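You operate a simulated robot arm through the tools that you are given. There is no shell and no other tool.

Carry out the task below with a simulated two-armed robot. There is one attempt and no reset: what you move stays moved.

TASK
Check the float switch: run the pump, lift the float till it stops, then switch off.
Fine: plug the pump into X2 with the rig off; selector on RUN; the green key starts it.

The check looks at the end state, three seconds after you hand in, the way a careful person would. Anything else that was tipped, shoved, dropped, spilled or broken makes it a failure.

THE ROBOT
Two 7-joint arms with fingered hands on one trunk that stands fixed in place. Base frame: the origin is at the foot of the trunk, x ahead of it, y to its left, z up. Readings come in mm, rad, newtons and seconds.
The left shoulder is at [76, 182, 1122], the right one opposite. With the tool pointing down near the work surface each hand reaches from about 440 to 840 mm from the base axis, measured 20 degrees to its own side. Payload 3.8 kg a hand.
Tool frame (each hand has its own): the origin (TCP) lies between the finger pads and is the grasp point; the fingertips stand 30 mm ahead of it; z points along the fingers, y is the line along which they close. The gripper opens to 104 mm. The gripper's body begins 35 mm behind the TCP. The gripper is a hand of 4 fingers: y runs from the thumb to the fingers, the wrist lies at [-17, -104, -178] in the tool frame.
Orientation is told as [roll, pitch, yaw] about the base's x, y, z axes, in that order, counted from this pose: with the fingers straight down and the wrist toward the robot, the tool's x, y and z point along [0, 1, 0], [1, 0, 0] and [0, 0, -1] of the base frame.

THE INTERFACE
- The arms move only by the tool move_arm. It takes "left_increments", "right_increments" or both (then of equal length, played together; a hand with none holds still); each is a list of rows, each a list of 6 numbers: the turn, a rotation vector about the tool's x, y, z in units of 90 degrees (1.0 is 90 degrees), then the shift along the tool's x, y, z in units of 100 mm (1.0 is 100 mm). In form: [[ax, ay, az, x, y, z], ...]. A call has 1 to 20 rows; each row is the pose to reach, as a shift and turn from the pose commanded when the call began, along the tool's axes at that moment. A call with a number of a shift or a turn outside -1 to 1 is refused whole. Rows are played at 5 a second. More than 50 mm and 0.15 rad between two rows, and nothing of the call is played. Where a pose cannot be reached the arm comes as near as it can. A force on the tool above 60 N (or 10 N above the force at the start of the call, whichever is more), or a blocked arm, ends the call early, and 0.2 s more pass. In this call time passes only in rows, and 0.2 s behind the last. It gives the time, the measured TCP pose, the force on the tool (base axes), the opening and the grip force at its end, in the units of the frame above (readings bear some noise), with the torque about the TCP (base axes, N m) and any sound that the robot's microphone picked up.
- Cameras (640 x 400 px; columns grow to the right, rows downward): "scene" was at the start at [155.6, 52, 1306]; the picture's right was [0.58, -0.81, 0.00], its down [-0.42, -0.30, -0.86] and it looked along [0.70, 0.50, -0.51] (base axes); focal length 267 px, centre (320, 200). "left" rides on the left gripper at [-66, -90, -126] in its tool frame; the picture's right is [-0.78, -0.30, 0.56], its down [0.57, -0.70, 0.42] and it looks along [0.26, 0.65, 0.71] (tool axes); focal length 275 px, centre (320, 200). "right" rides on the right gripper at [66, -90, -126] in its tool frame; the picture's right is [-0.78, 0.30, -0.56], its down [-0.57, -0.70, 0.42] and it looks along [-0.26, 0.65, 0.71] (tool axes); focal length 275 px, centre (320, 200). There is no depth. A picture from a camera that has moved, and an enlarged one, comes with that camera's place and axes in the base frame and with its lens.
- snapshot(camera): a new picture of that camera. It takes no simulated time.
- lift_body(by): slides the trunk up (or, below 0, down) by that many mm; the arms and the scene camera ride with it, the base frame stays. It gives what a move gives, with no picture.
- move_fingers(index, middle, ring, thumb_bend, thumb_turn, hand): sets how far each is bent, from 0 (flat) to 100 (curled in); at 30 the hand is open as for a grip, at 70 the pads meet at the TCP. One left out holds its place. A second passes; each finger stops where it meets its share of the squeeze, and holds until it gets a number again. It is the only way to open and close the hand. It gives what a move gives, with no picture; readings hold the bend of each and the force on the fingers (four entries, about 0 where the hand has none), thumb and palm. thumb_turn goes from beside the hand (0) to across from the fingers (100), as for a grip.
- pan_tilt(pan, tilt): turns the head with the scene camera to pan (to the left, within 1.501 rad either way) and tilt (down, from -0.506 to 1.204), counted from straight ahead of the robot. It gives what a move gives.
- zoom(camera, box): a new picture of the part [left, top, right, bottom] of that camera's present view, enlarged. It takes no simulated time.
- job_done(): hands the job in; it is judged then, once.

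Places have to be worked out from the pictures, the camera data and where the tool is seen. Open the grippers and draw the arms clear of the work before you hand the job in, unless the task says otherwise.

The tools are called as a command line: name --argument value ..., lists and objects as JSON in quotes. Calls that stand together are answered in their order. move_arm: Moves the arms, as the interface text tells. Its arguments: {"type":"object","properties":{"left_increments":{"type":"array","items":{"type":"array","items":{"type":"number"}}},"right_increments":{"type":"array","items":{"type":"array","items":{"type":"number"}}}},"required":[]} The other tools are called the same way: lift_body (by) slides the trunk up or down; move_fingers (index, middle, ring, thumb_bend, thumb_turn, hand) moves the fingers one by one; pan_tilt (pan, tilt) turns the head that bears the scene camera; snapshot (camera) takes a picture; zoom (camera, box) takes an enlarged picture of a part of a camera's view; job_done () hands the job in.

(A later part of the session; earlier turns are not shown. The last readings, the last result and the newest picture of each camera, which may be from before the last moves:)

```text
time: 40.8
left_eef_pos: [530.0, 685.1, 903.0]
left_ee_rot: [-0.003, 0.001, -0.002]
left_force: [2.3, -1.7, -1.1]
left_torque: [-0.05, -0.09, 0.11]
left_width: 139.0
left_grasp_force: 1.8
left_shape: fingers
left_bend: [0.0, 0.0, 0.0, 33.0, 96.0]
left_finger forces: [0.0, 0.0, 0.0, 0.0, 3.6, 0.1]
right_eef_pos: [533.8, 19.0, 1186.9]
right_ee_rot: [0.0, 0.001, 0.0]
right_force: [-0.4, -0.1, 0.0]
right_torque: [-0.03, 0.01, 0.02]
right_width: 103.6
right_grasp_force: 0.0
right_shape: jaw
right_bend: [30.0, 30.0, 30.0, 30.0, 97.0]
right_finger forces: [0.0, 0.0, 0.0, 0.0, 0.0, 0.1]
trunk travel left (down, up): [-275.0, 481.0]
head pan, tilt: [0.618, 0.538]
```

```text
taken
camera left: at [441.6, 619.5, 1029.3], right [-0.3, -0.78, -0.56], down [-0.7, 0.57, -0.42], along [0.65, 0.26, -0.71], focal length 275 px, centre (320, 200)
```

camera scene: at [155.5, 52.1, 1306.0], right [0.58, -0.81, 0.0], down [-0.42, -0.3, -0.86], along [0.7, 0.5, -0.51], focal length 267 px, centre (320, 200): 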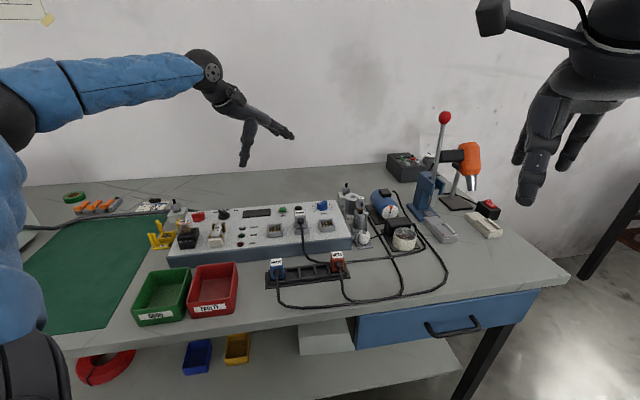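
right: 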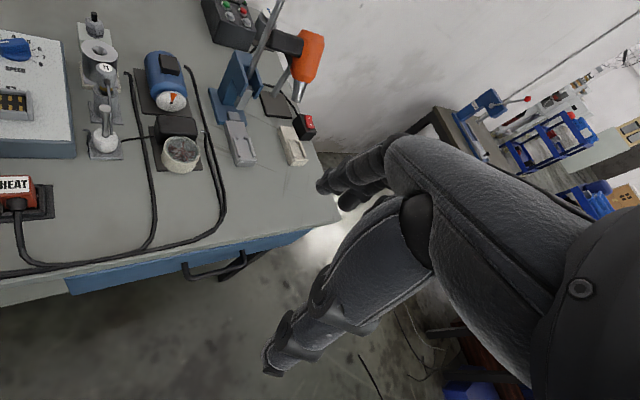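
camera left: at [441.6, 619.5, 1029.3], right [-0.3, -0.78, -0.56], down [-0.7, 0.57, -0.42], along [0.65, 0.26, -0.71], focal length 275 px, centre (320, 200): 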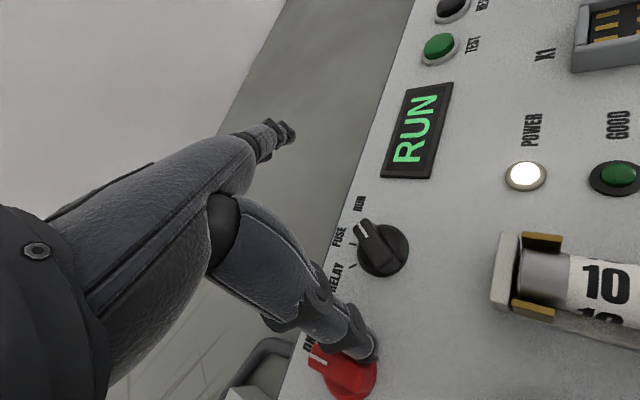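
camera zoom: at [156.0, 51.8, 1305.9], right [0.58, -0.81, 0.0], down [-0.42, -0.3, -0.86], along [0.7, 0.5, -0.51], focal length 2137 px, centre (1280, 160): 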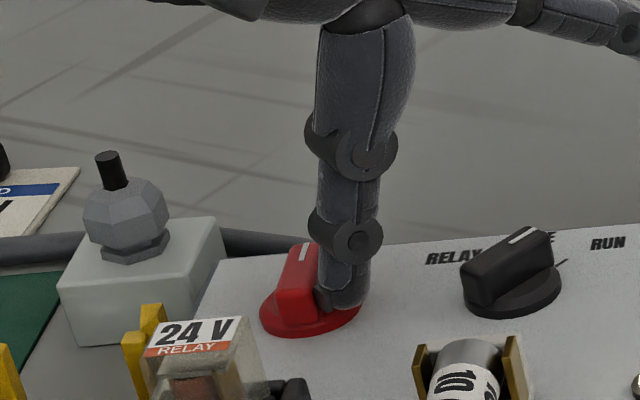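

The display reads RUN and the POWER lamp is lit, so the rig is on with the selector at RUN. I'll lift the thumb off the knob, and head for the green TEST key, which I place at about [639, 532, 872].

move_arm --left_increments '[[0, 0, 0, 0.01, 0.04, -0.1], [0, 0, 0, 0.0, 0.04, -0.4], [0, 0, 0, 0.0, 0.04, -0.8]]'

zoom --camera "scene" --box '[160, 180, 320, 280]'

```text
time: 41.6
left_eef_pos: [533.5, 685.7, 980.3]
left_ee_rot: [-0.001, 0.003, -0.002]
left_force: [0.4, -0.3, 0.4]
left_torque: [0.01, 0.0, 0.0]
left_width: 143.2
left_grasp_force: 0.0
left_shape: fingers
left_bend: [0.0, 0.0, 0.0, 30.0, 97.0]
left_finger forces: [0.0, 0.0, 0.0, 0.0, 0.0, 0.1]
right_eef_pos: [533.2, 17.6, 1187.1]
right_ee_rot: [-0.001, 0.0, -0.002]
right_force: [0.9, -0.6, -0.3]
right_torque: [0.03, -0.01, -0.01]
right_width: 103.8
right_grasp_force: 0.1
right_shape: jaw
right_bend: [30.0, 30.0, 30.0, 30.0, 97.0]
right_finger forces: [0.0, 0.1, 0.0, 0.1, 0.0, 0.0]
trunk travel left (down, up): [-275.0, 481.0]
head pan, tilt: [0.618, 0.538]
```

```text
4.00 times, centred on (240, 230) of scene
camera zoom: at [155.5, 51.6, 1306.0], right [0.58, -0.81, 0.0], down [-0.42, -0.3, -0.86], along [0.7, 0.5, -0.51], focal length 1068 px, centre (640, 80)
```

zoom: 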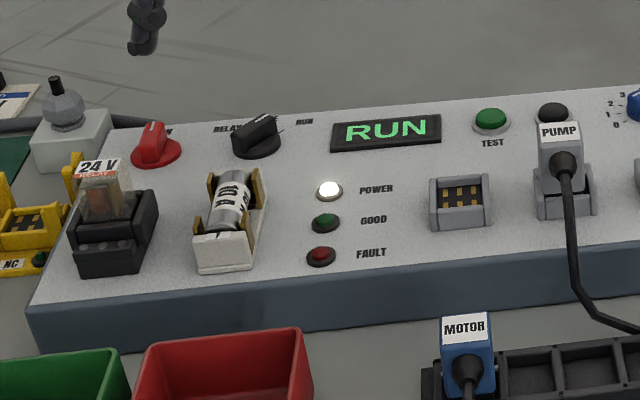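

Rig is on (RUN displayed, POWER lit). Moving the hand toward the TEST key with the thumb still pointing down.

move_arm --left_increments '[[0, 0, 0, -0.26, 0.3, 0], [0, 0, 0, -0.52, 0.6, 0], [0, 0, 0, -0.77, 0.9, 0]]'

move_arm --left_increments '[[0, 0, 0, -0.26, 0.26, 0.1], [0, 0, 0, -0.52, 0.52, 0.2], [0, 0, 0, -0.77, 0.78, 0.3]]'

snapshot --camera "left"

zoom --camera "scene" --box '[230, 160, 350, 240]'

```text
time: 42.4
left_eef_pos: [624.2, 607.9, 981.2]
left_ee_rot: [-0.001, 0.003, -0.002]
left_force: [0.6, 0.2, -0.4]
left_torque: [-0.01, -0.01, 0.0]
left_width: 143.2
left_grasp_force: 0.1
left_shape: fingers
left_bend: [0.0, 0.0, 0.0, 30.0, 97.0]
left_finger forces: [0.0, 0.1, 0.1, 0.1, 0.0, 0.0]
right_eef_pos: [533.4, 17.2, 1187.6]
right_ee_rot: [0.0, 0.002, 0.0]
right_force: [-0.1, -0.9, -0.2]
right_torque: [0.02, 0.0, 0.0]
right_width: 103.8
right_grasp_force: 0.0
right_shape: jaw
right_bend: [30.0, 30.0, 30.0, 30.0, 97.0]
right_finger forces: [0.0, 0.0, 0.0, 0.1, 0.0, 0.1]
trunk travel left (down, up): [-275.0, 481.0]
head pan, tilt: [0.618, 0.538]
```

```text
time: 43.2
left_eef_pos: [697.4, 534.1, 953.5]
left_ee_rot: [0.0, 0.002, -0.003]
left_force: [1.0, -0.2, 0.0]
left_torque: [0.0, 0.0, 0.01]
left_width: 143.5
left_grasp_force: 0.0
left_shape: fingers
left_bend: [0.0, 0.0, 0.0, 30.0, 97.0]
left_finger forces: [0.1, 0.1, 0.0, 0.0, 0.1, 0.0]
right_eef_pos: [534.5, 17.4, 1185.8]
right_ee_rot: [0.0, 0.001, 0.0]
right_force: [0.4, -0.2, 0.0]
right_torque: [0.05, 0.02, 0.02]
right_width: 103.8
right_grasp_force: 0.1
right_shape: jaw
right_bend: [30.0, 30.0, 30.0, 30.0, 97.0]
right_finger forces: [0.0, 0.0, 0.0, 0.0, 0.0, 0.1]
trunk travel left (down, up): [-275.0, 481.0]
head pan, tilt: [0.618, 0.538]
```

```text
taken
camera left: at [609.8, 468.4, 1079.5], right [-0.3, -0.78, -0.56], down [-0.7, 0.57, -0.42], along [0.65, 0.26, -0.71], focal length 275 px, centre (320, 200)
```

left: 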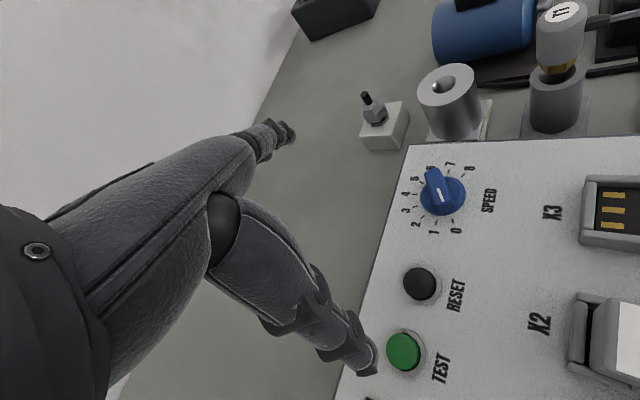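

```text
5.00 times, centred on (290, 200) of scene
camera zoom: at [156.7, 51.4, 1305.8], right [0.58, -0.81, 0.0], down [-0.42, -0.3, -0.86], along [0.7, 0.5, -0.51], focal length 1335 px, centre (470, 200)
```

zoom: 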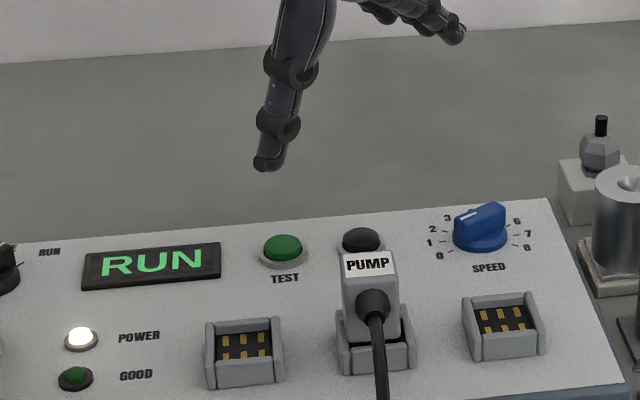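

TEST is at tool [-3, -58] relative to the thumb at about [-1, -62]; I'll shift 2 mm/4 mm and lower by 42 mm to hover just above the key.

move_arm --left_increments '[[0, 0, 0, -0.021, 0.044, 0.1], [0, 0, 0, -0.021, 0.044, 0.25], [0, 0, 0, -0.021, 0.044, 0.38]]'

zoom --camera "left" --box '[310, 290, 450, 400]'

zoom --camera "scene" --box '[260, 185, 320, 225]'

```text
time: 44.0
left_eef_pos: [703.5, 531.8, 915.9]
left_ee_rot: [0.0, -0.002, -0.001]
left_force: [0.1, -0.4, -0.6]
left_torque: [-0.02, 0.02, 0.0]
left_width: 143.1
left_grasp_force: 0.1
left_shape: fingers
left_bend: [0.0, 0.0, 0.0, 30.0, 97.0]
left_finger forces: [0.0, 0.1, 0.0, 0.1, 0.0, 0.0]
right_eef_pos: [533.3, 17.0, 1186.8]
right_ee_rot: [-0.001, 0.003, -0.002]
right_force: [0.3, 0.7, 0.3]
right_torque: [0.01, 0.02, 0.0]
right_width: 103.3
right_grasp_force: 0.1
right_shape: jaw
right_bend: [30.0, 30.0, 30.0, 30.0, 97.0]
right_finger forces: [0.1, 0.0, 0.0, 0.0, 0.0, 0.1]
trunk travel left (down, up): [-275.0, 481.0]
head pan, tilt: [0.618, 0.538]
```

```text
3.64 times, centred on (380, 345) of left
camera zoom: at [616.0, 465.4, 1041.6], right [-0.3, -0.78, -0.56], down [-0.7, 0.57, -0.42], along [0.65, 0.26, -0.71], focal length 1001 px, centre (102, -327)
```

zoom: 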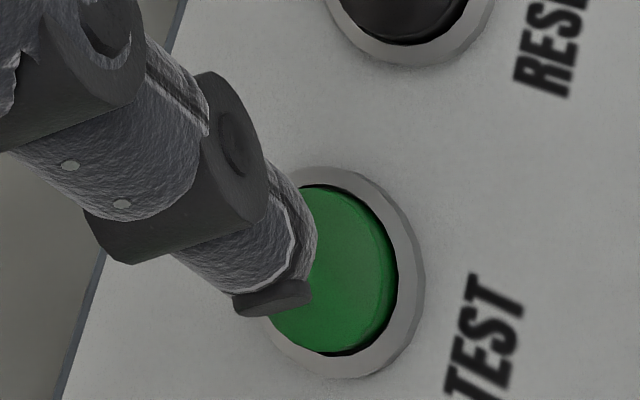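

```text
10.00 times, centred on (290, 205) of scene
camera zoom: at [156.3, 51.7, 1305.9], right [0.58, -0.81, 0.0], down [-0.42, -0.3, -0.86], along [0.7, 0.5, -0.51], focal length 2671 px, centre (620, 150)
```

zoom: 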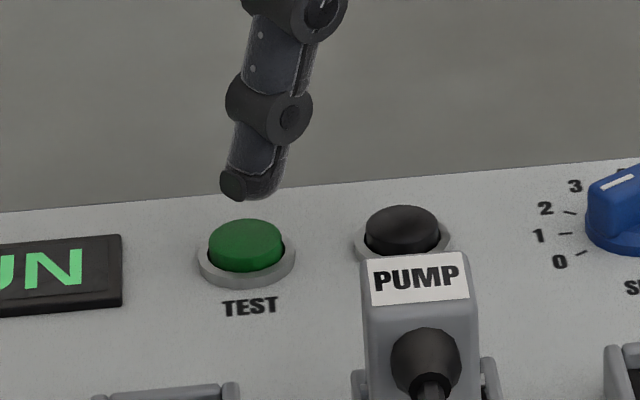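

The thumb tip is right over the green key. I'll press down in small steps and watch the force.

move_arm --left_increments '[[0, 0, 0, -0.01, 0, 0.06], [0, 0, 0, -0.01, 0, 0.1], [0, 0, 0, -0.01, 0, 0.12], [0, 0, 0, -0.01, 0, 0.14], [0, 0, 0, -0.01, 0, 0.16]]'

zoom --camera "scene" --box '[230, 185, 330, 245]'

```text
time: 45.2
left_eef_pos: [703.9, 528.9, 900.5]
left_ee_rot: [0.0, -0.001, -0.003]
left_force: [0.0, 1.0, 1.6]
left_torque: [0.01, 0.05, -0.01]
left_width: 143.8
left_grasp_force: 1.1
left_shape: fingers
left_bend: [0.0, 0.0, 0.0, 30.0, 97.0]
left_finger forces: [0.0, 0.0, 0.0, 0.0, 1.5, 0.0]
right_eef_pos: [533.1, 17.4, 1187.2]
right_ee_rot: [0.001, -0.001, 0.0]
right_force: [0.7, 0.6, 0.0]
right_torque: [0.0, -0.03, 0.0]
right_width: 103.6
right_grasp_force: 0.0
right_shape: jaw
right_bend: [30.0, 30.0, 30.0, 30.0, 97.0]
right_finger forces: [0.0, 0.0, 0.0, 0.0, 0.0, 0.0]
trunk travel left (down, up): [-275.0, 481.0]
head pan, tilt: [0.618, 0.538]
```

```text
6.40 times, centred on (280, 215) of scene
camera zoom: at [155.6, 51.9, 1306.0], right [0.58, -0.81, 0.0], down [-0.42, -0.3, -0.86], along [0.7, 0.5, -0.51], focal length 1709 px, centre (576, 104)
```

zoom: 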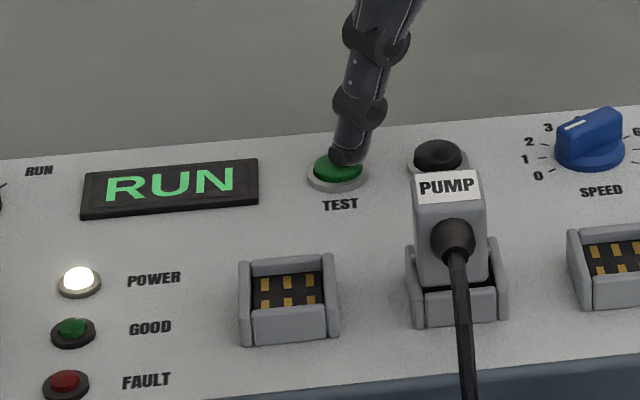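

Contact at about 1.5 N. I'll press a few mm deeper.

move_arm --left_increments '[[0, 0, 0, 0, 0, 0.015], [0, 0, 0, 0, 0, 0.03], [0, 0, 0, 0, 0, 0.045]]'

zoom --camera "scene" --box '[230, 185, 330, 245]'

zoom --camera "scene" --box '[335, 185, 435, 255]'

```text
time: 46.0
left_eef_pos: [706.4, 528.0, 898.4]
left_ee_rot: [0.001, -0.002, -0.002]
left_force: [2.4, 1.3, 4.4]
left_torque: [0.03, 0.31, -0.05]
left_width: 144.2
left_grasp_force: 2.8
left_shape: fingers
left_bend: [0.0, 0.0, 0.0, 29.0, 98.0]
left_finger forces: [0.1, 0.0, 0.0, 0.0, 4.8, 0.0]
right_eef_pos: [532.2, 16.8, 1187.0]
right_ee_rot: [0.0, 0.0, 0.001]
right_force: [-1.1, 0.3, -0.4]
right_torque: [0.04, 0.02, -0.02]
right_width: 103.9
right_grasp_force: 0.0
right_shape: jaw
right_bend: [30.0, 30.0, 30.0, 30.0, 97.0]
right_finger forces: [0.1, 0.1, 0.0, 0.1, 0.0, 0.0]
trunk travel left (down, up): [-275.0, 481.0]
head pan, tilt: [0.618, 0.538]
heard: click
```

```text
6.40 times, centred on (280, 215) of scene
camera zoom: at [155.3, 51.6, 1306.1], right [0.58, -0.81, 0.0], down [-0.42, -0.3, -0.86], along [0.7, 0.5, -0.51], focal length 1709 px, centre (576, 104)
```

zoom: 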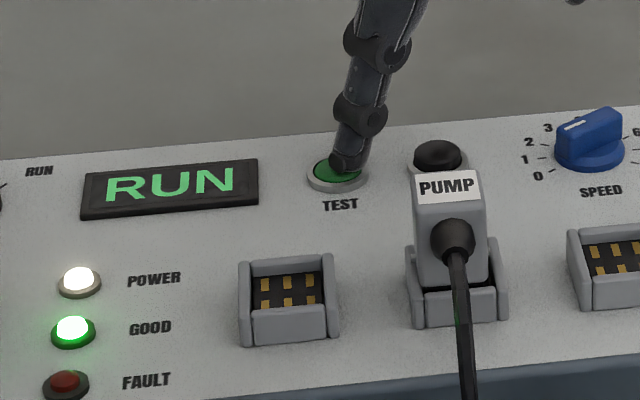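

```text
5.71 times, centred on (385, 220) of scene
camera zoom: at [155.3, 51.6, 1306.1], right [0.58, -0.81, 0.0], down [-0.42, -0.3, -0.86], along [0.7, 0.5, -0.51], focal length 1526 px, centre (-51, 86)
```

zoom: 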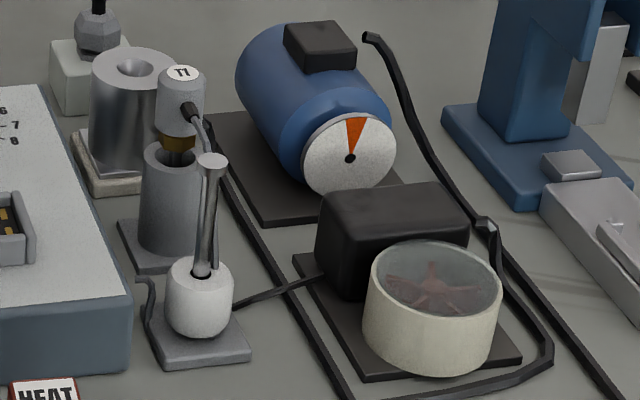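

Click heard and the GOOD lamp lit: the pump should be running. I'll raise the thumb off the key and listen/look.

move_arm --left_increments '[[0, 0, 0, 0, 0, -0.1], [0, 0, 0, 0, 0, -0.4], [0, 0, 0, 0, 0, -0.8]]'

zoom --camera "scene" --box '[170, 185, 330, 285]'

zoom --camera "scene" --box '[380, 220, 430, 255]'

snapshot --camera "scene"

```text
time: 46.8
left_eef_pos: [704.2, 527.5, 978.6]
left_ee_rot: [0.0, 0.0, -0.004]
left_force: [-0.4, 0.0, -0.4]
left_torque: [0.02, 0.03, -0.02]
left_width: 143.8
left_grasp_force: 0.0
left_shape: fingers
left_bend: [0.0, 0.0, 0.0, 30.0, 97.0]
left_finger forces: [0.0, 0.0, 0.0, 0.0, 0.0, 0.0]
right_eef_pos: [533.2, 16.0, 1187.4]
right_ee_rot: [0.0, 0.001, 0.0]
right_force: [0.8, 0.2, 0.2]
right_torque: [0.0, -0.05, 0.0]
right_width: 103.7
right_grasp_force: 0.0
right_shape: jaw
right_bend: [30.0, 30.0, 30.0, 30.0, 97.0]
right_finger forces: [0.0, 0.0, 0.0, 0.0, 0.1, 0.0]
trunk travel left (down, up): [-275.0, 481.0]
head pan, tilt: [0.618, 0.538]
```

```text
4.00 times, centred on (250, 235) of scene
camera zoom: at [155.3, 51.6, 1306.1], right [0.58, -0.81, 0.0], down [-0.42, -0.3, -0.86], along [0.7, 0.5, -0.51], focal length 1068 px, centre (600, 60)
```

zoom: 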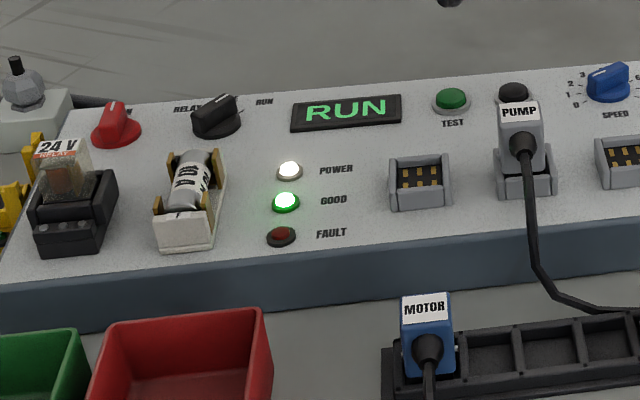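

```text
11.43 times, centred on (405, 238) of scene
camera zoom: at [155.3, 51.6, 1306.1], right [0.58, -0.81, 0.0], down [-0.42, -0.3, -0.86], along [0.7, 0.5, -0.51], focal length 3052 px, centre (-651, -229)
```

zoom: 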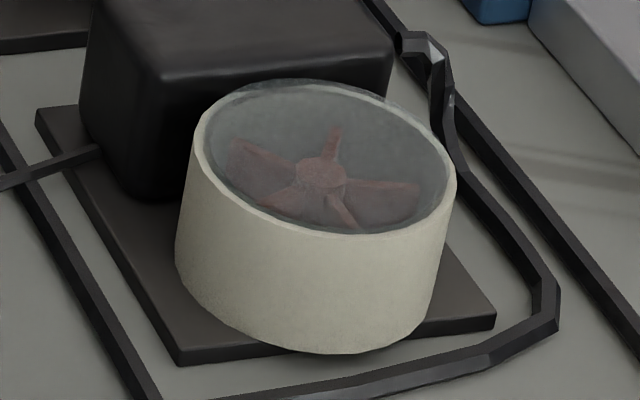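

```text
taken
camera scene: at [155.3, 51.6, 1306.1], right [0.58, -0.81, 0.0], down [-0.42, -0.3, -0.86], along [0.7, 0.5, -0.51], focal length 267 px, centre (320, 200)
```

scene: 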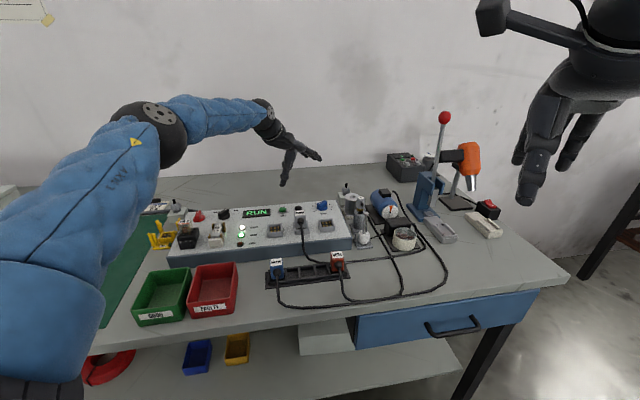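

The rig shows RUN with GOOD lit. Next is the float; I'll zoom tightly around the float and the T1 cable near it to plan the grip.

zoom --camera "scene" --box '[345, 205, 385, 250]'

zoom --camera "right" --box '[75, 50, 135, 160]'

snapshot --camera "left"

```text
8.89 times, centred on (365, 228) of scene
camera zoom: at [155.3, 51.6, 1306.1], right [0.58, -0.81, 0.0], down [-0.42, -0.3, -0.86], along [0.7, 0.5, -0.51], focal length 2374 px, centre (-80, -44)
```

zoom: 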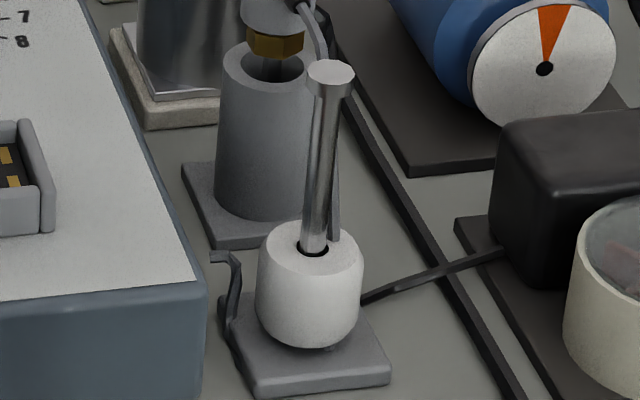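

```text
3.64 times, centred on (105, 105) of right
camera zoom: at [442.3, 84.0, 1313.7], right [0.3, -0.78, 0.56], down [-0.7, -0.57, -0.42], along [0.65, -0.26, -0.71], focal length 1001 px, centre (1102, 546)
```

zoom: 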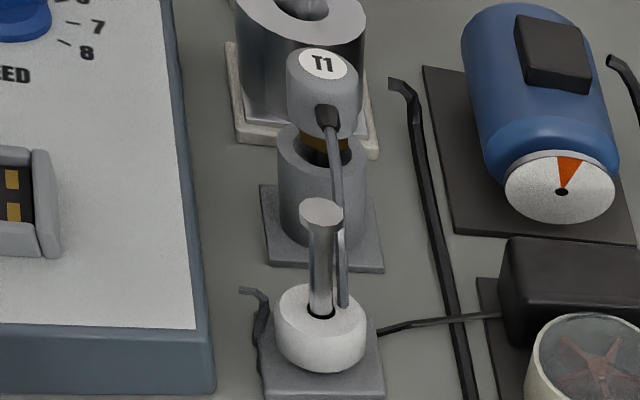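

```text
taken
camera left: at [616.1, 461.1, 1103.7], right [-0.3, -0.77, -0.56], down [-0.7, 0.57, -0.42], along [0.65, 0.26, -0.71], focal length 275 px, centre (320, 200)
```

left: 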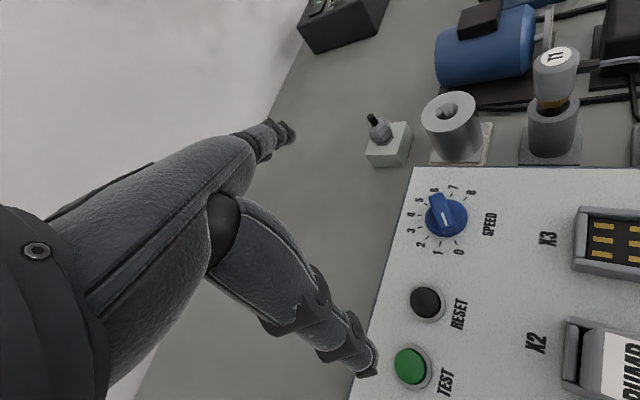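

The T1 cable runs just behind the stem, so I'll approach the float with the left hand at a slight yaw (+8°), leaning 20° so palm and fingers stay away from T1, with thumb in front and only index+middle behind. First I raise and travel across.

move_arm --left_increments '[[0, 0, 0, -0.1, -0.05, -0.3], [0, 0, 0, -0.3, -0.1, -0.6], [0, 0, 0, -0.6, -0.1, -0.9], [0, 0, 0, -0.95, -0.1, -0.9]]'

move_arm --left_increments '[[0, 0, 0, -0.4, -0.05, 0], [0, 0, 0, -0.7, -0.1, 0], [0, 0, 0, -0.95, -0.1, 0]]'

snapshot --camera "left"

snapshot --camera "scene"

```text
time: 47.8
left_eef_pos: [694.4, 435.3, 1064.2]
left_ee_rot: [0.0, 0.0, -0.002]
left_force: [0.3, -0.5, -0.6]
left_torque: [-0.02, 0.01, 0.0]
left_width: 143.8
left_grasp_force: 0.1
left_shape: fingers
left_bend: [0.0, 0.0, 0.0, 30.0, 97.0]
left_finger forces: [0.0, 0.0, 0.1, 0.0, 0.0, 0.0]
right_eef_pos: [534.5, 17.6, 1188.0]
right_ee_rot: [-0.001, 0.0, 0.001]
right_force: [0.6, 0.7, 0.6]
right_torque: [0.0, 0.02, -0.03]
right_width: 103.9
right_grasp_force: 0.1
right_shape: jaw
right_bend: [30.0, 30.0, 30.0, 30.0, 97.0]
right_finger forces: [0.0, 0.0, 0.0, 0.1, 0.0, 0.1]
trunk travel left (down, up): [-275.0, 481.0]
head pan, tilt: [0.618, 0.538]
```

```text
time: 48.6
left_eef_pos: [682.3, 340.9, 1065.6]
left_ee_rot: [0.0, 0.001, -0.002]
left_force: [0.5, -0.3, -1.0]
left_torque: [-0.02, -0.02, -0.03]
left_width: 143.8
left_grasp_force: 0.1
left_shape: fingers
left_bend: [0.0, 0.0, 0.0, 30.0, 97.0]
left_finger forces: [0.0, 0.0, 0.1, 0.0, 0.0, 0.0]
right_eef_pos: [533.4, 18.4, 1186.7]
right_ee_rot: [0.001, 0.001, -0.002]
right_force: [0.0, 0.3, 0.4]
right_torque: [-0.01, 0.0, -0.05]
right_width: 103.7
right_grasp_force: 0.1
right_shape: jaw
right_bend: [30.0, 30.0, 30.0, 30.0, 97.0]
right_finger forces: [0.1, 0.0, 0.0, 0.0, 0.0, 0.1]
trunk travel left (down, up): [-275.0, 481.0]
head pan, tilt: [0.618, 0.538]
```

```text
taken
camera left: at [595.0, 274.5, 1191.2], right [-0.3, -0.78, -0.56], down [-0.7, 0.57, -0.42], along [0.65, 0.26, -0.71], focal length 275 px, centre (320, 200)
```

left: 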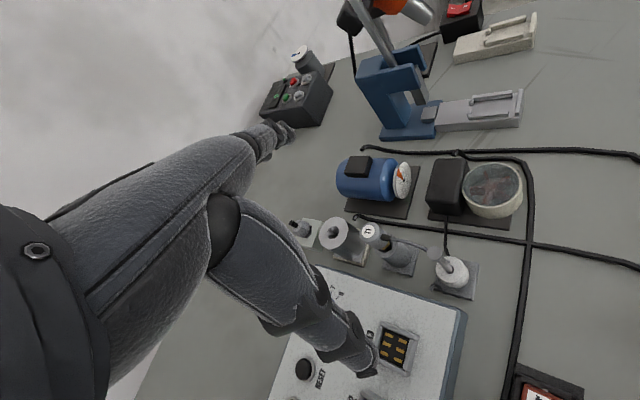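

```text
taken
camera scene: at [155.7, 51.3, 1306.0], right [0.58, -0.81, 0.0], down [-0.42, -0.3, -0.86], along [0.7, 0.5, -0.51], focal length 267 px, centre (320, 200)
```

scene: 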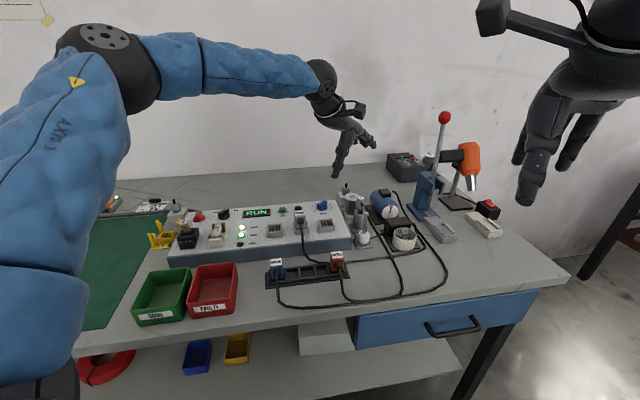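

The left view now shows the float and T1 from above. Zooming in for precise places, and checking the pump impeller.

zoom --camera "left" --box '[340, 200, 500, 310]'

zoom --camera "left" --box '[410, 230, 490, 305]'

zoom --camera "left" --box '[420, 140, 540, 230]'

```text
3.64 times, centred on (420, 255) of left
camera zoom: at [595.0, 274.5, 1191.2], right [-0.3, -0.78, -0.56], down [-0.7, 0.57, -0.42], along [0.65, 0.26, -0.71], focal length 1001 px, centre (-44, 0)
```

zoom: 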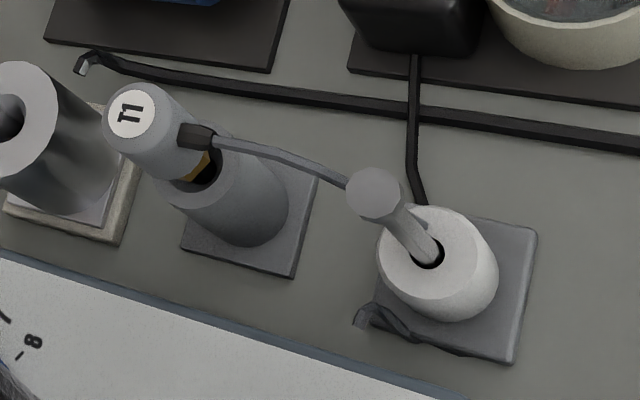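

```text
5.33 times, centred on (450, 268) of left
camera zoom: at [595.0, 274.5, 1191.2], right [-0.3, -0.78, -0.56], down [-0.7, 0.57, -0.42], along [0.65, 0.26, -0.71], focal length 1468 px, centre (-373, -160)
```

zoom: 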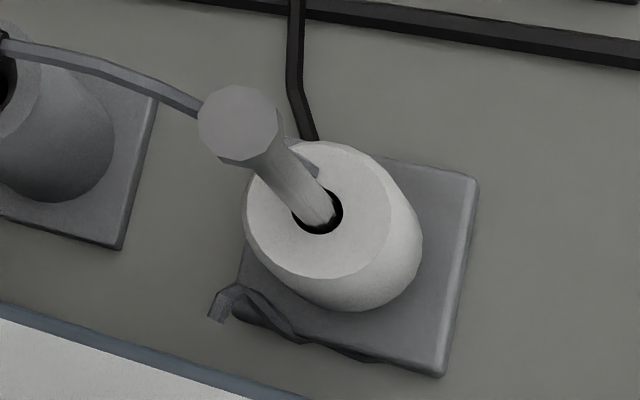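

```text
4.44 times, centred on (480, 185) of left
camera zoom: at [595.0, 274.5, 1191.2], right [-0.3, -0.78, -0.56], down [-0.7, 0.57, -0.42], along [0.65, 0.26, -0.71], focal length 1224 px, centre (-391, 267)
```

zoom: 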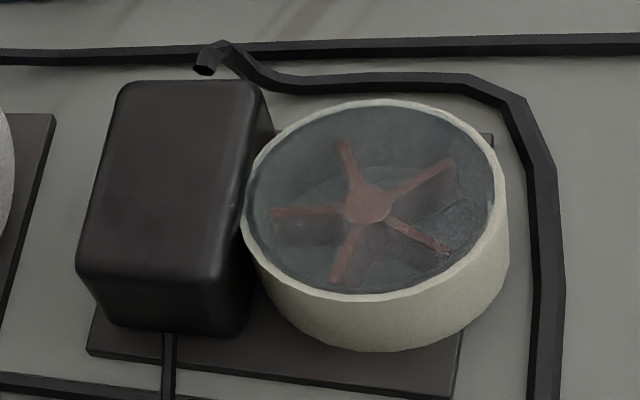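

I fix the float axis at [694.7, 287.5], its top at z≈858, stem top at z≈923; T1 stands 70 mm behind. I'll tilt and yaw the hand over the float at z≈1000 and pre-shape the fingers.

move_arm --left_increments '[[0.003, 0.044, -0.018, -0.12, 0.03, 0.1], [0.006, 0.088, -0.036, -0.24, 0.06, 0.2], [0.009, 0.133, -0.053, -0.36, 0.09, 0.3], [0.012, 0.178, -0.071, -0.47, 0.11, 0.45], [0.0155, 0.222, -0.089, -0.585, 0.13, 0.6]]'

move_fingers --hand "left" --index 50 --middle 50 --ring 0 --thumb_bend 45

snapshot --camera "left"

zoom --camera "scene" --box '[300, 120, 440, 260]'

snapshot --camera "right"

```text
time: 49.8
left_eef_pos: [690.4, 285.8, 1006.8]
left_ee_rot: [0.35, -0.001, 0.141]
left_force: [0.1, -0.1, 0.7]
left_torque: [-0.01, -0.01, -0.02]
left_width: 143.6
left_grasp_force: 0.0
left_shape: fingers
left_bend: [0.0, 0.0, 0.0, 30.0, 97.0]
left_finger forces: [0.1, 0.0, 0.0, 0.1, 0.0, 0.1]
left hand out of reach, approached as far as the arm can: row 5
right_eef_pos: [533.1, 18.5, 1187.0]
right_ee_rot: [0.0, 0.001, 0.001]
right_force: [-0.1, -1.2, 0.5]
right_torque: [0.01, 0.04, -0.01]
right_width: 103.6
right_grasp_force: 0.0
right_shape: jaw
right_bend: [30.0, 30.0, 30.0, 30.0, 97.0]
right_finger forces: [0.0, 0.1, 0.0, 0.1, 0.0, 0.1]
trunk travel left (down, up): [-275.0, 481.0]
head pan, tilt: [0.618, 0.538]
```

```text
time: 50.8
left_eef_pos: [691.1, 284.7, 1007.1]
left_ee_rot: [0.349, 0.0, 0.138]
left_force: [0.3, -1.5, 0.8]
left_torque: [0.02, 0.01, 0.02]
left_width: 60.7
left_grasp_force: 0.1
left_shape: fingers
left_bend: [50.0, 50.0, 0.0, 45.0, 97.0]
left_finger forces: [0.0, 0.0, 0.0, 0.0, 0.1, 0.0]
right_eef_pos: [532.8, 18.7, 1186.3]
right_ee_rot: [0.0, -0.001, -0.001]
right_force: [-0.1, -1.2, 0.9]
right_torque: [0.01, 0.0, 0.01]
right_width: 103.7
right_grasp_force: 0.0
right_shape: jaw
right_bend: [30.0, 30.0, 30.0, 30.0, 97.0]
right_finger forces: [0.0, 0.1, 0.1, 0.1, 0.0, 0.1]
trunk travel left (down, up): [-275.0, 481.0]
head pan, tilt: [0.618, 0.538]
```

```text
taken
camera left: at [619.2, 168.4, 1102.0], right [-0.22, -0.57, -0.79], down [-0.79, 0.58, -0.2], along [0.57, 0.58, -0.58], focal length 275 px, centre (320, 200)
```

left: 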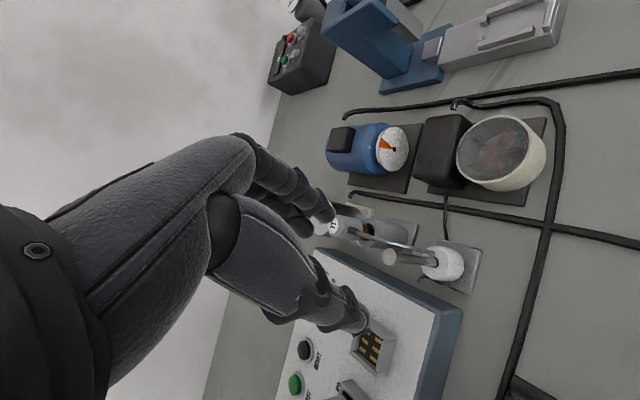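

```text
2.86 times, centred on (370, 190) of scene
camera zoom: at [155.7, 51.9, 1306.0], right [0.58, -0.81, 0.0], down [-0.42, -0.3, -0.86], along [0.7, 0.5, -0.51], focal length 763 px, centre (177, 229)
```

zoom: 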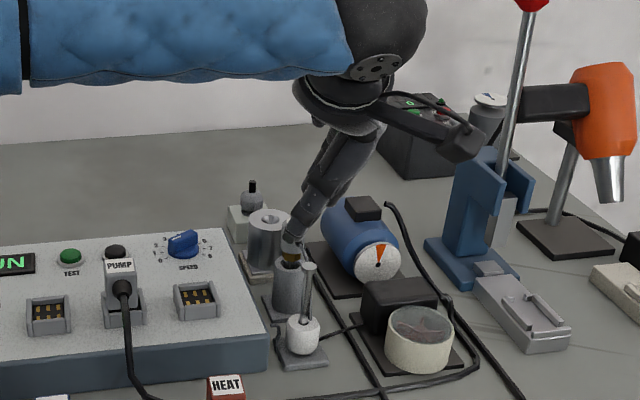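

```text
taken
camera right: at [442.7, 84.3, 1313.4], right [0.3, -0.78, 0.56], down [-0.7, -0.57, -0.42], along [0.65, -0.26, -0.71], focal length 275 px, centre (320, 200)
```

right: 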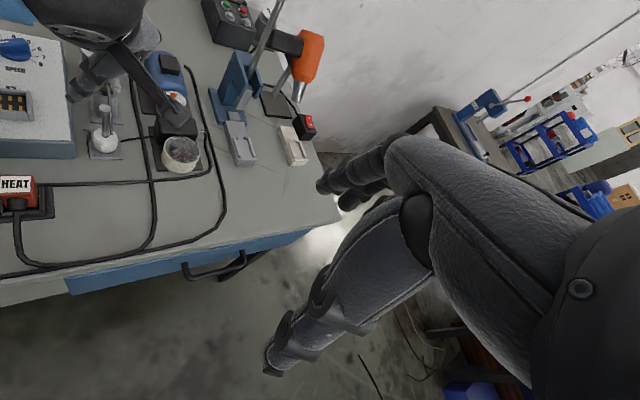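

The hand reached the tilt but reported near-limit reach. I'll zoom the left view to measure the stem relative to my thumb and fingers.

zoom --camera "left" --box '[280, 160, 500, 350]'

zoom --camera "left" --box '[370, 225, 490, 300]'

```text
2.11 times, centred on (390, 255) of left
camera zoom: at [619.2, 168.4, 1102.0], right [-0.22, -0.57, -0.79], down [-0.79, 0.58, -0.2], along [0.57, 0.58, -0.58], focal length 580 px, centre (173, 84)
```

zoom: 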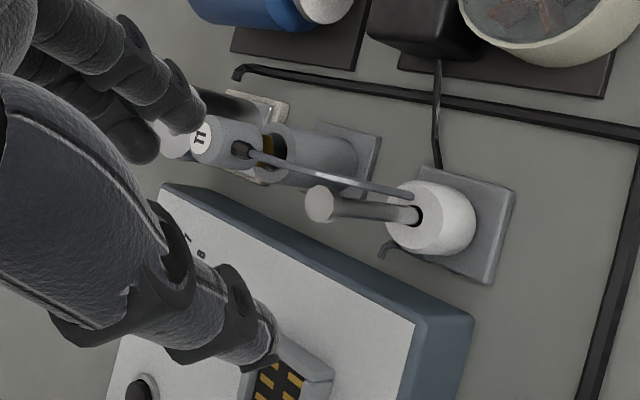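

```text
5.33 times, centred on (430, 262) of left
camera zoom: at [619.2, 168.4, 1102.0], right [-0.22, -0.57, -0.79], down [-0.79, 0.58, -0.2], along [0.57, 0.58, -0.58], focal length 1468 px, centre (-267, -133)
```

zoom: 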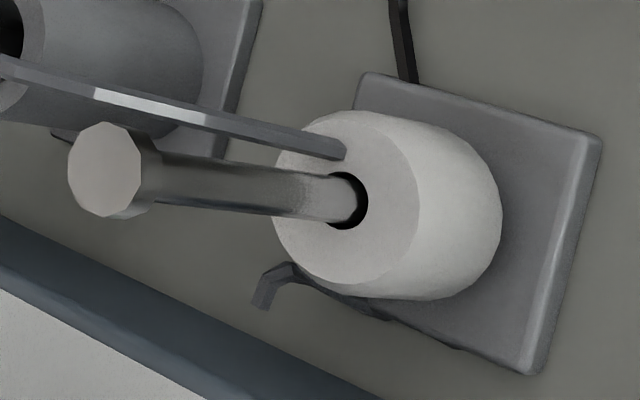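

The T1 cable runs right where the middle finger would go, so I'll grip the float with thumb and index only, and straighten the middle finger out of the way. Then descend partly while centring.

move_fingers --hand "left" --middle 0 --index 48 --thumb_bend 46

move_arm --left_increments '[[0, 0, 0, -0.06, 0.025, 0.19], [0, 0, 0, -0.13, 0.05, 0.38], [0, 0, 0, -0.195, 0.05, 0.564]]'

zoom --camera "left" --box '[280, 160, 500, 350]'

zoom --camera "scene" --box '[320, 150, 420, 260]'

zoom --camera "right" --box '[40, 20, 200, 180]'

```text
time: 51.8
left_eef_pos: [691.0, 284.8, 1006.7]
left_ee_rot: [0.35, 0.0, 0.137]
left_force: [0.8, 0.6, 0.0]
left_torque: [-0.02, -0.01, 0.0]
left_width: 61.8
left_grasp_force: 0.0
left_shape: fingers
left_bend: [48.0, 0.0, 0.0, 46.0, 97.0]
left_finger forces: [0.0, 0.0, 0.0, 0.0, 0.0, 0.0]
right_eef_pos: [533.0, 16.7, 1187.0]
right_ee_rot: [0.0, 0.0, -0.001]
right_force: [-0.3, -0.1, -0.5]
right_torque: [-0.01, 0.0, -0.01]
right_width: 103.4
right_grasp_force: 0.1
right_shape: jaw
right_bend: [30.0, 30.0, 30.0, 30.0, 97.0]
right_finger forces: [0.0, 0.0, 0.0, 0.1, 0.0, 0.1]
trunk travel left (down, up): [-275.0, 481.0]
head pan, tilt: [0.618, 0.538]
```

```text
time: 52.6
left_eef_pos: [689.0, 293.3, 947.1]
left_ee_rot: [0.347, 0.0, 0.138]
left_force: [-0.1, 0.1, -0.5]
left_torque: [0.01, 0.01, -0.03]
left_width: 61.6
left_grasp_force: 0.0
left_shape: fingers
left_bend: [48.0, 0.0, 0.0, 46.0, 97.0]
left_finger forces: [0.1, 0.0, 0.0, 0.0, 0.0, 0.1]
left hand out of reach, approached as far as the arm can: row 1, 2, 3
right_eef_pos: [532.7, 19.5, 1188.7]
right_ee_rot: [-0.001, 0.0, -0.001]
right_force: [-0.4, -0.3, 0.4]
right_torque: [0.01, 0.01, -0.03]
right_width: 103.6
right_grasp_force: 0.0
right_shape: jaw
right_bend: [30.0, 30.0, 30.0, 30.0, 97.0]
right_finger forces: [0.0, 0.1, 0.0, 0.0, 0.0, 0.1]
trunk travel left (down, up): [-275.0, 481.0]
head pan, tilt: [0.618, 0.538]
```

```text
2.11 times, centred on (390, 255) of left
camera zoom: at [616.6, 176.2, 1043.8], right [-0.22, -0.58, -0.79], down [-0.79, 0.58, -0.2], along [0.57, 0.58, -0.58], focal length 580 px, centre (173, 84)
```

zoom: 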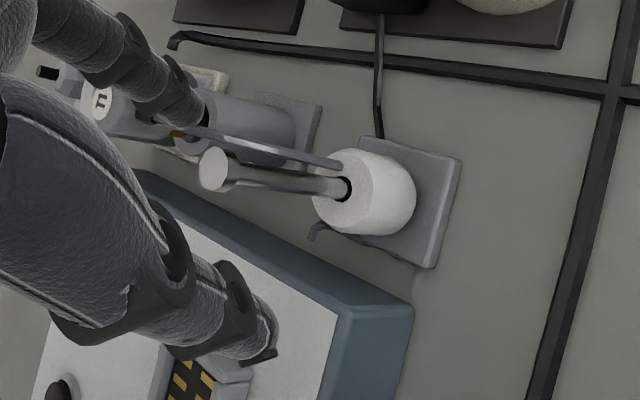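

```text
3.64 times, centred on (370, 205) of scene
camera zoom: at [155.9, 52.1, 1305.9], right [0.58, -0.81, 0.0], down [-0.42, -0.3, -0.86], along [0.7, 0.5, -0.51], focal length 971 px, centre (138, 182)
```

zoom: 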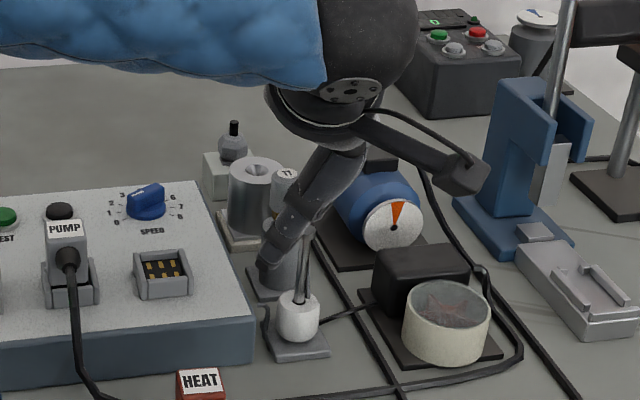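

```text
2.50 times, centred on (120, 100) of right
camera zoom: at [442.9, 84.4, 1313.3], right [0.3, -0.78, 0.56], down [-0.7, -0.57, -0.42], along [0.65, -0.26, -0.71], focal length 688 px, centre (820, 450)
```

zoom: 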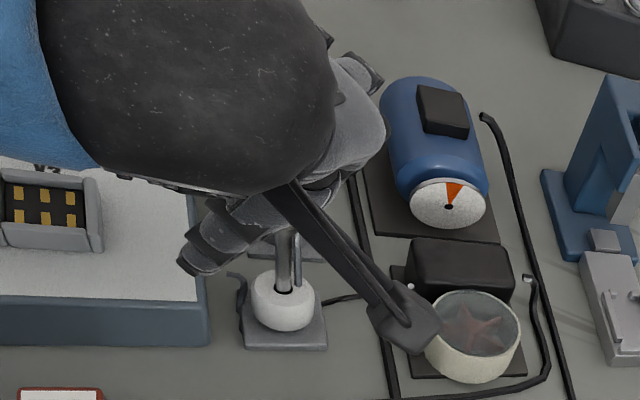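

The 20° lean runs into the arm's limits. Rechecking the hand geometry, a 10° lean with 6° yaw is enough if only thumb and index grip. I'll go back up and change to that orientation over the float.

move_arm --left_increments '[[0, 0, 0, 0.04, 0.0, -0.18], [-0.002, -0.037, 0.007, 0.08, 0.02, -0.36], [-0.004, -0.074, 0.0143, 0.11, 0.035, -0.538], [-0.0058, -0.111, 0.0215, 0.129, 0.049, -0.538]]'

snapshot --camera "left"

zoom --camera "left" --box '[360, 210, 500, 300]'

```text
time: 53.6
left_eef_pos: [693.8, 288.5, 1003.2]
left_ee_rot: [0.172, 0.001, 0.103]
left_force: [-0.2, -0.1, 0.2]
left_torque: [-0.01, -0.02, 0.02]
left_width: 61.7
left_grasp_force: 0.0
left_shape: fingers
left_bend: [48.0, 0.0, 0.0, 46.0, 97.0]
left_finger forces: [0.1, 0.0, 0.0, 0.0, 0.0, 0.1]
right_eef_pos: [533.0, 18.1, 1186.2]
right_ee_rot: [0.001, 0.001, -0.001]
right_force: [0.4, 0.8, -0.6]
right_torque: [0.03, 0.01, 0.0]
right_width: 103.9
right_grasp_force: 0.1
right_shape: jaw
right_bend: [30.0, 30.0, 30.0, 30.0, 97.0]
right_finger forces: [0.0, 0.0, 0.0, 0.0, 0.1, 0.1]
trunk travel left (down, up): [-275.0, 481.0]
head pan, tilt: [0.618, 0.538]
```

```text
taken
camera left: at [614.7, 192.3, 1115.4], right [-0.23, -0.7, -0.68], down [-0.76, 0.56, -0.32], along [0.6, 0.45, -0.66], focal length 275 px, centre (320, 200)
```

left: 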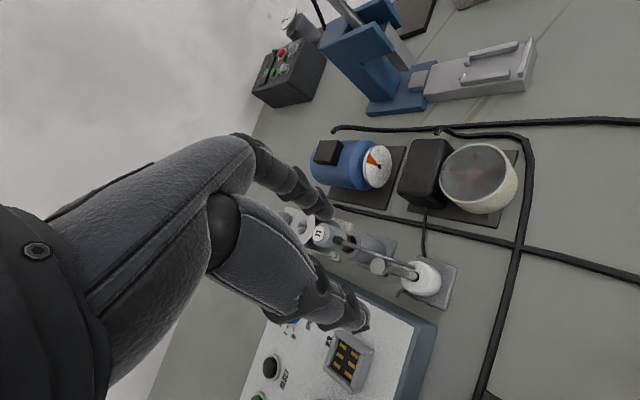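

```text
4.44 times, centred on (430, 255) of left
camera zoom: at [614.7, 192.3, 1115.4], right [-0.23, -0.7, -0.68], down [-0.76, 0.56, -0.32], along [0.6, 0.45, -0.66], focal length 1224 px, centre (-169, -44)
```

zoom: 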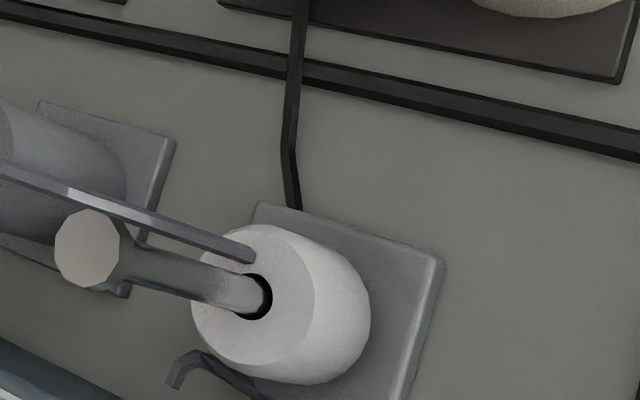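

Reached cleanly. The stem axis is about 4 mm ahead of my tool centre (tool y) and well placed in x. I'll correct and descend 70 mm to look again.

move_arm --left_increments '[[0, 0, 0, -0.03, 0.025, 0.17], [0, 0, 0, -0.06, 0.05, 0.35], [0, 0, 0, -0.09, 0.05, 0.52], [0, 0, 0, -0.122, 0.05, 0.69]]'

zoom --camera "left" --box '[280, 190, 460, 330]'

zoom --camera "scene" --box '[320, 160, 420, 260]'

zoom --camera "right" --box '[40, 20, 200, 180]'

```text
time: 54.6
left_eef_pos: [698.1, 289.5, 934.2]
left_ee_rot: [0.175, -0.001, 0.103]
left_force: [0.4, 0.3, 0.2]
left_torque: [0.0, -0.04, 0.01]
left_width: 61.5
left_grasp_force: 0.0
left_shape: fingers
left_bend: [48.0, 0.0, 0.0, 46.0, 97.0]
left_finger forces: [0.1, 0.0, 0.0, 0.0, 0.0, 0.1]
right_eef_pos: [533.2, 18.6, 1187.0]
right_ee_rot: [0.0, 0.0, 0.0]
right_force: [-0.6, -0.1, 0.6]
right_torque: [0.02, -0.01, 0.0]
right_width: 103.7
right_grasp_force: 0.0
right_shape: jaw
right_bend: [30.0, 30.0, 30.0, 30.0, 97.0]
right_finger forces: [0.0, 0.1, 0.0, 0.0, 0.0, 0.0]
trunk travel left (down, up): [-275.0, 481.0]
head pan, tilt: [0.618, 0.538]
```

```text
2.86 times, centred on (370, 260) of left
camera zoom: at [619.3, 193.7, 1046.7], right [-0.23, -0.69, -0.68], down [-0.76, 0.56, -0.32], along [0.6, 0.45, -0.66], focal length 786 px, centre (177, 29)
```

zoom: 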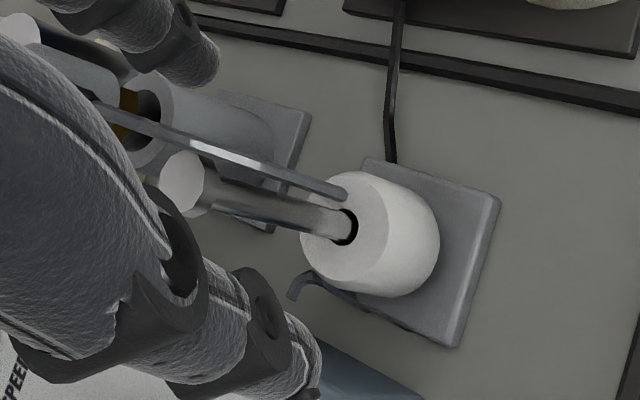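

```text
4.00 times, centred on (370, 210) of scene
camera zoom: at [155.8, 52.0, 1305.9], right [0.58, -0.81, 0.0], down [-0.42, -0.3, -0.86], along [0.7, 0.5, -0.51], focal length 1068 px, centre (120, 160)
```

zoom: 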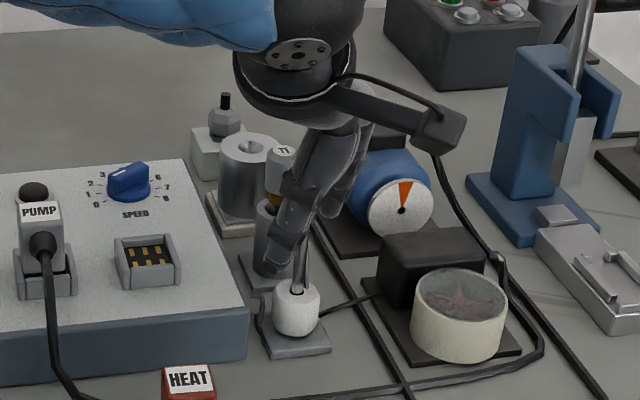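

```text
2.50 times, centred on (120, 100) of right
camera zoom: at [442.9, 84.4, 1313.3], right [0.3, -0.78, 0.56], down [-0.7, -0.57, -0.42], along [0.65, -0.26, -0.71], focal length 688 px, centre (820, 450)
```

zoom: 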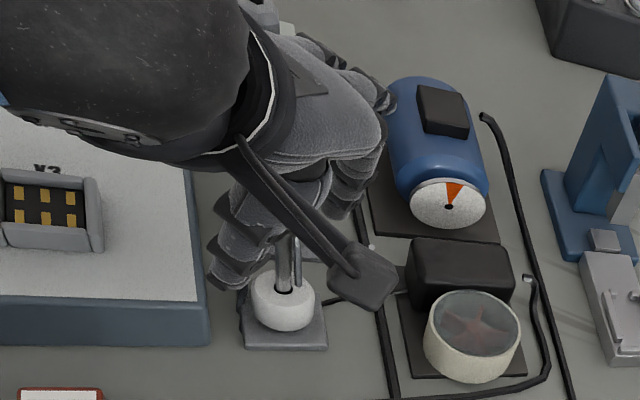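

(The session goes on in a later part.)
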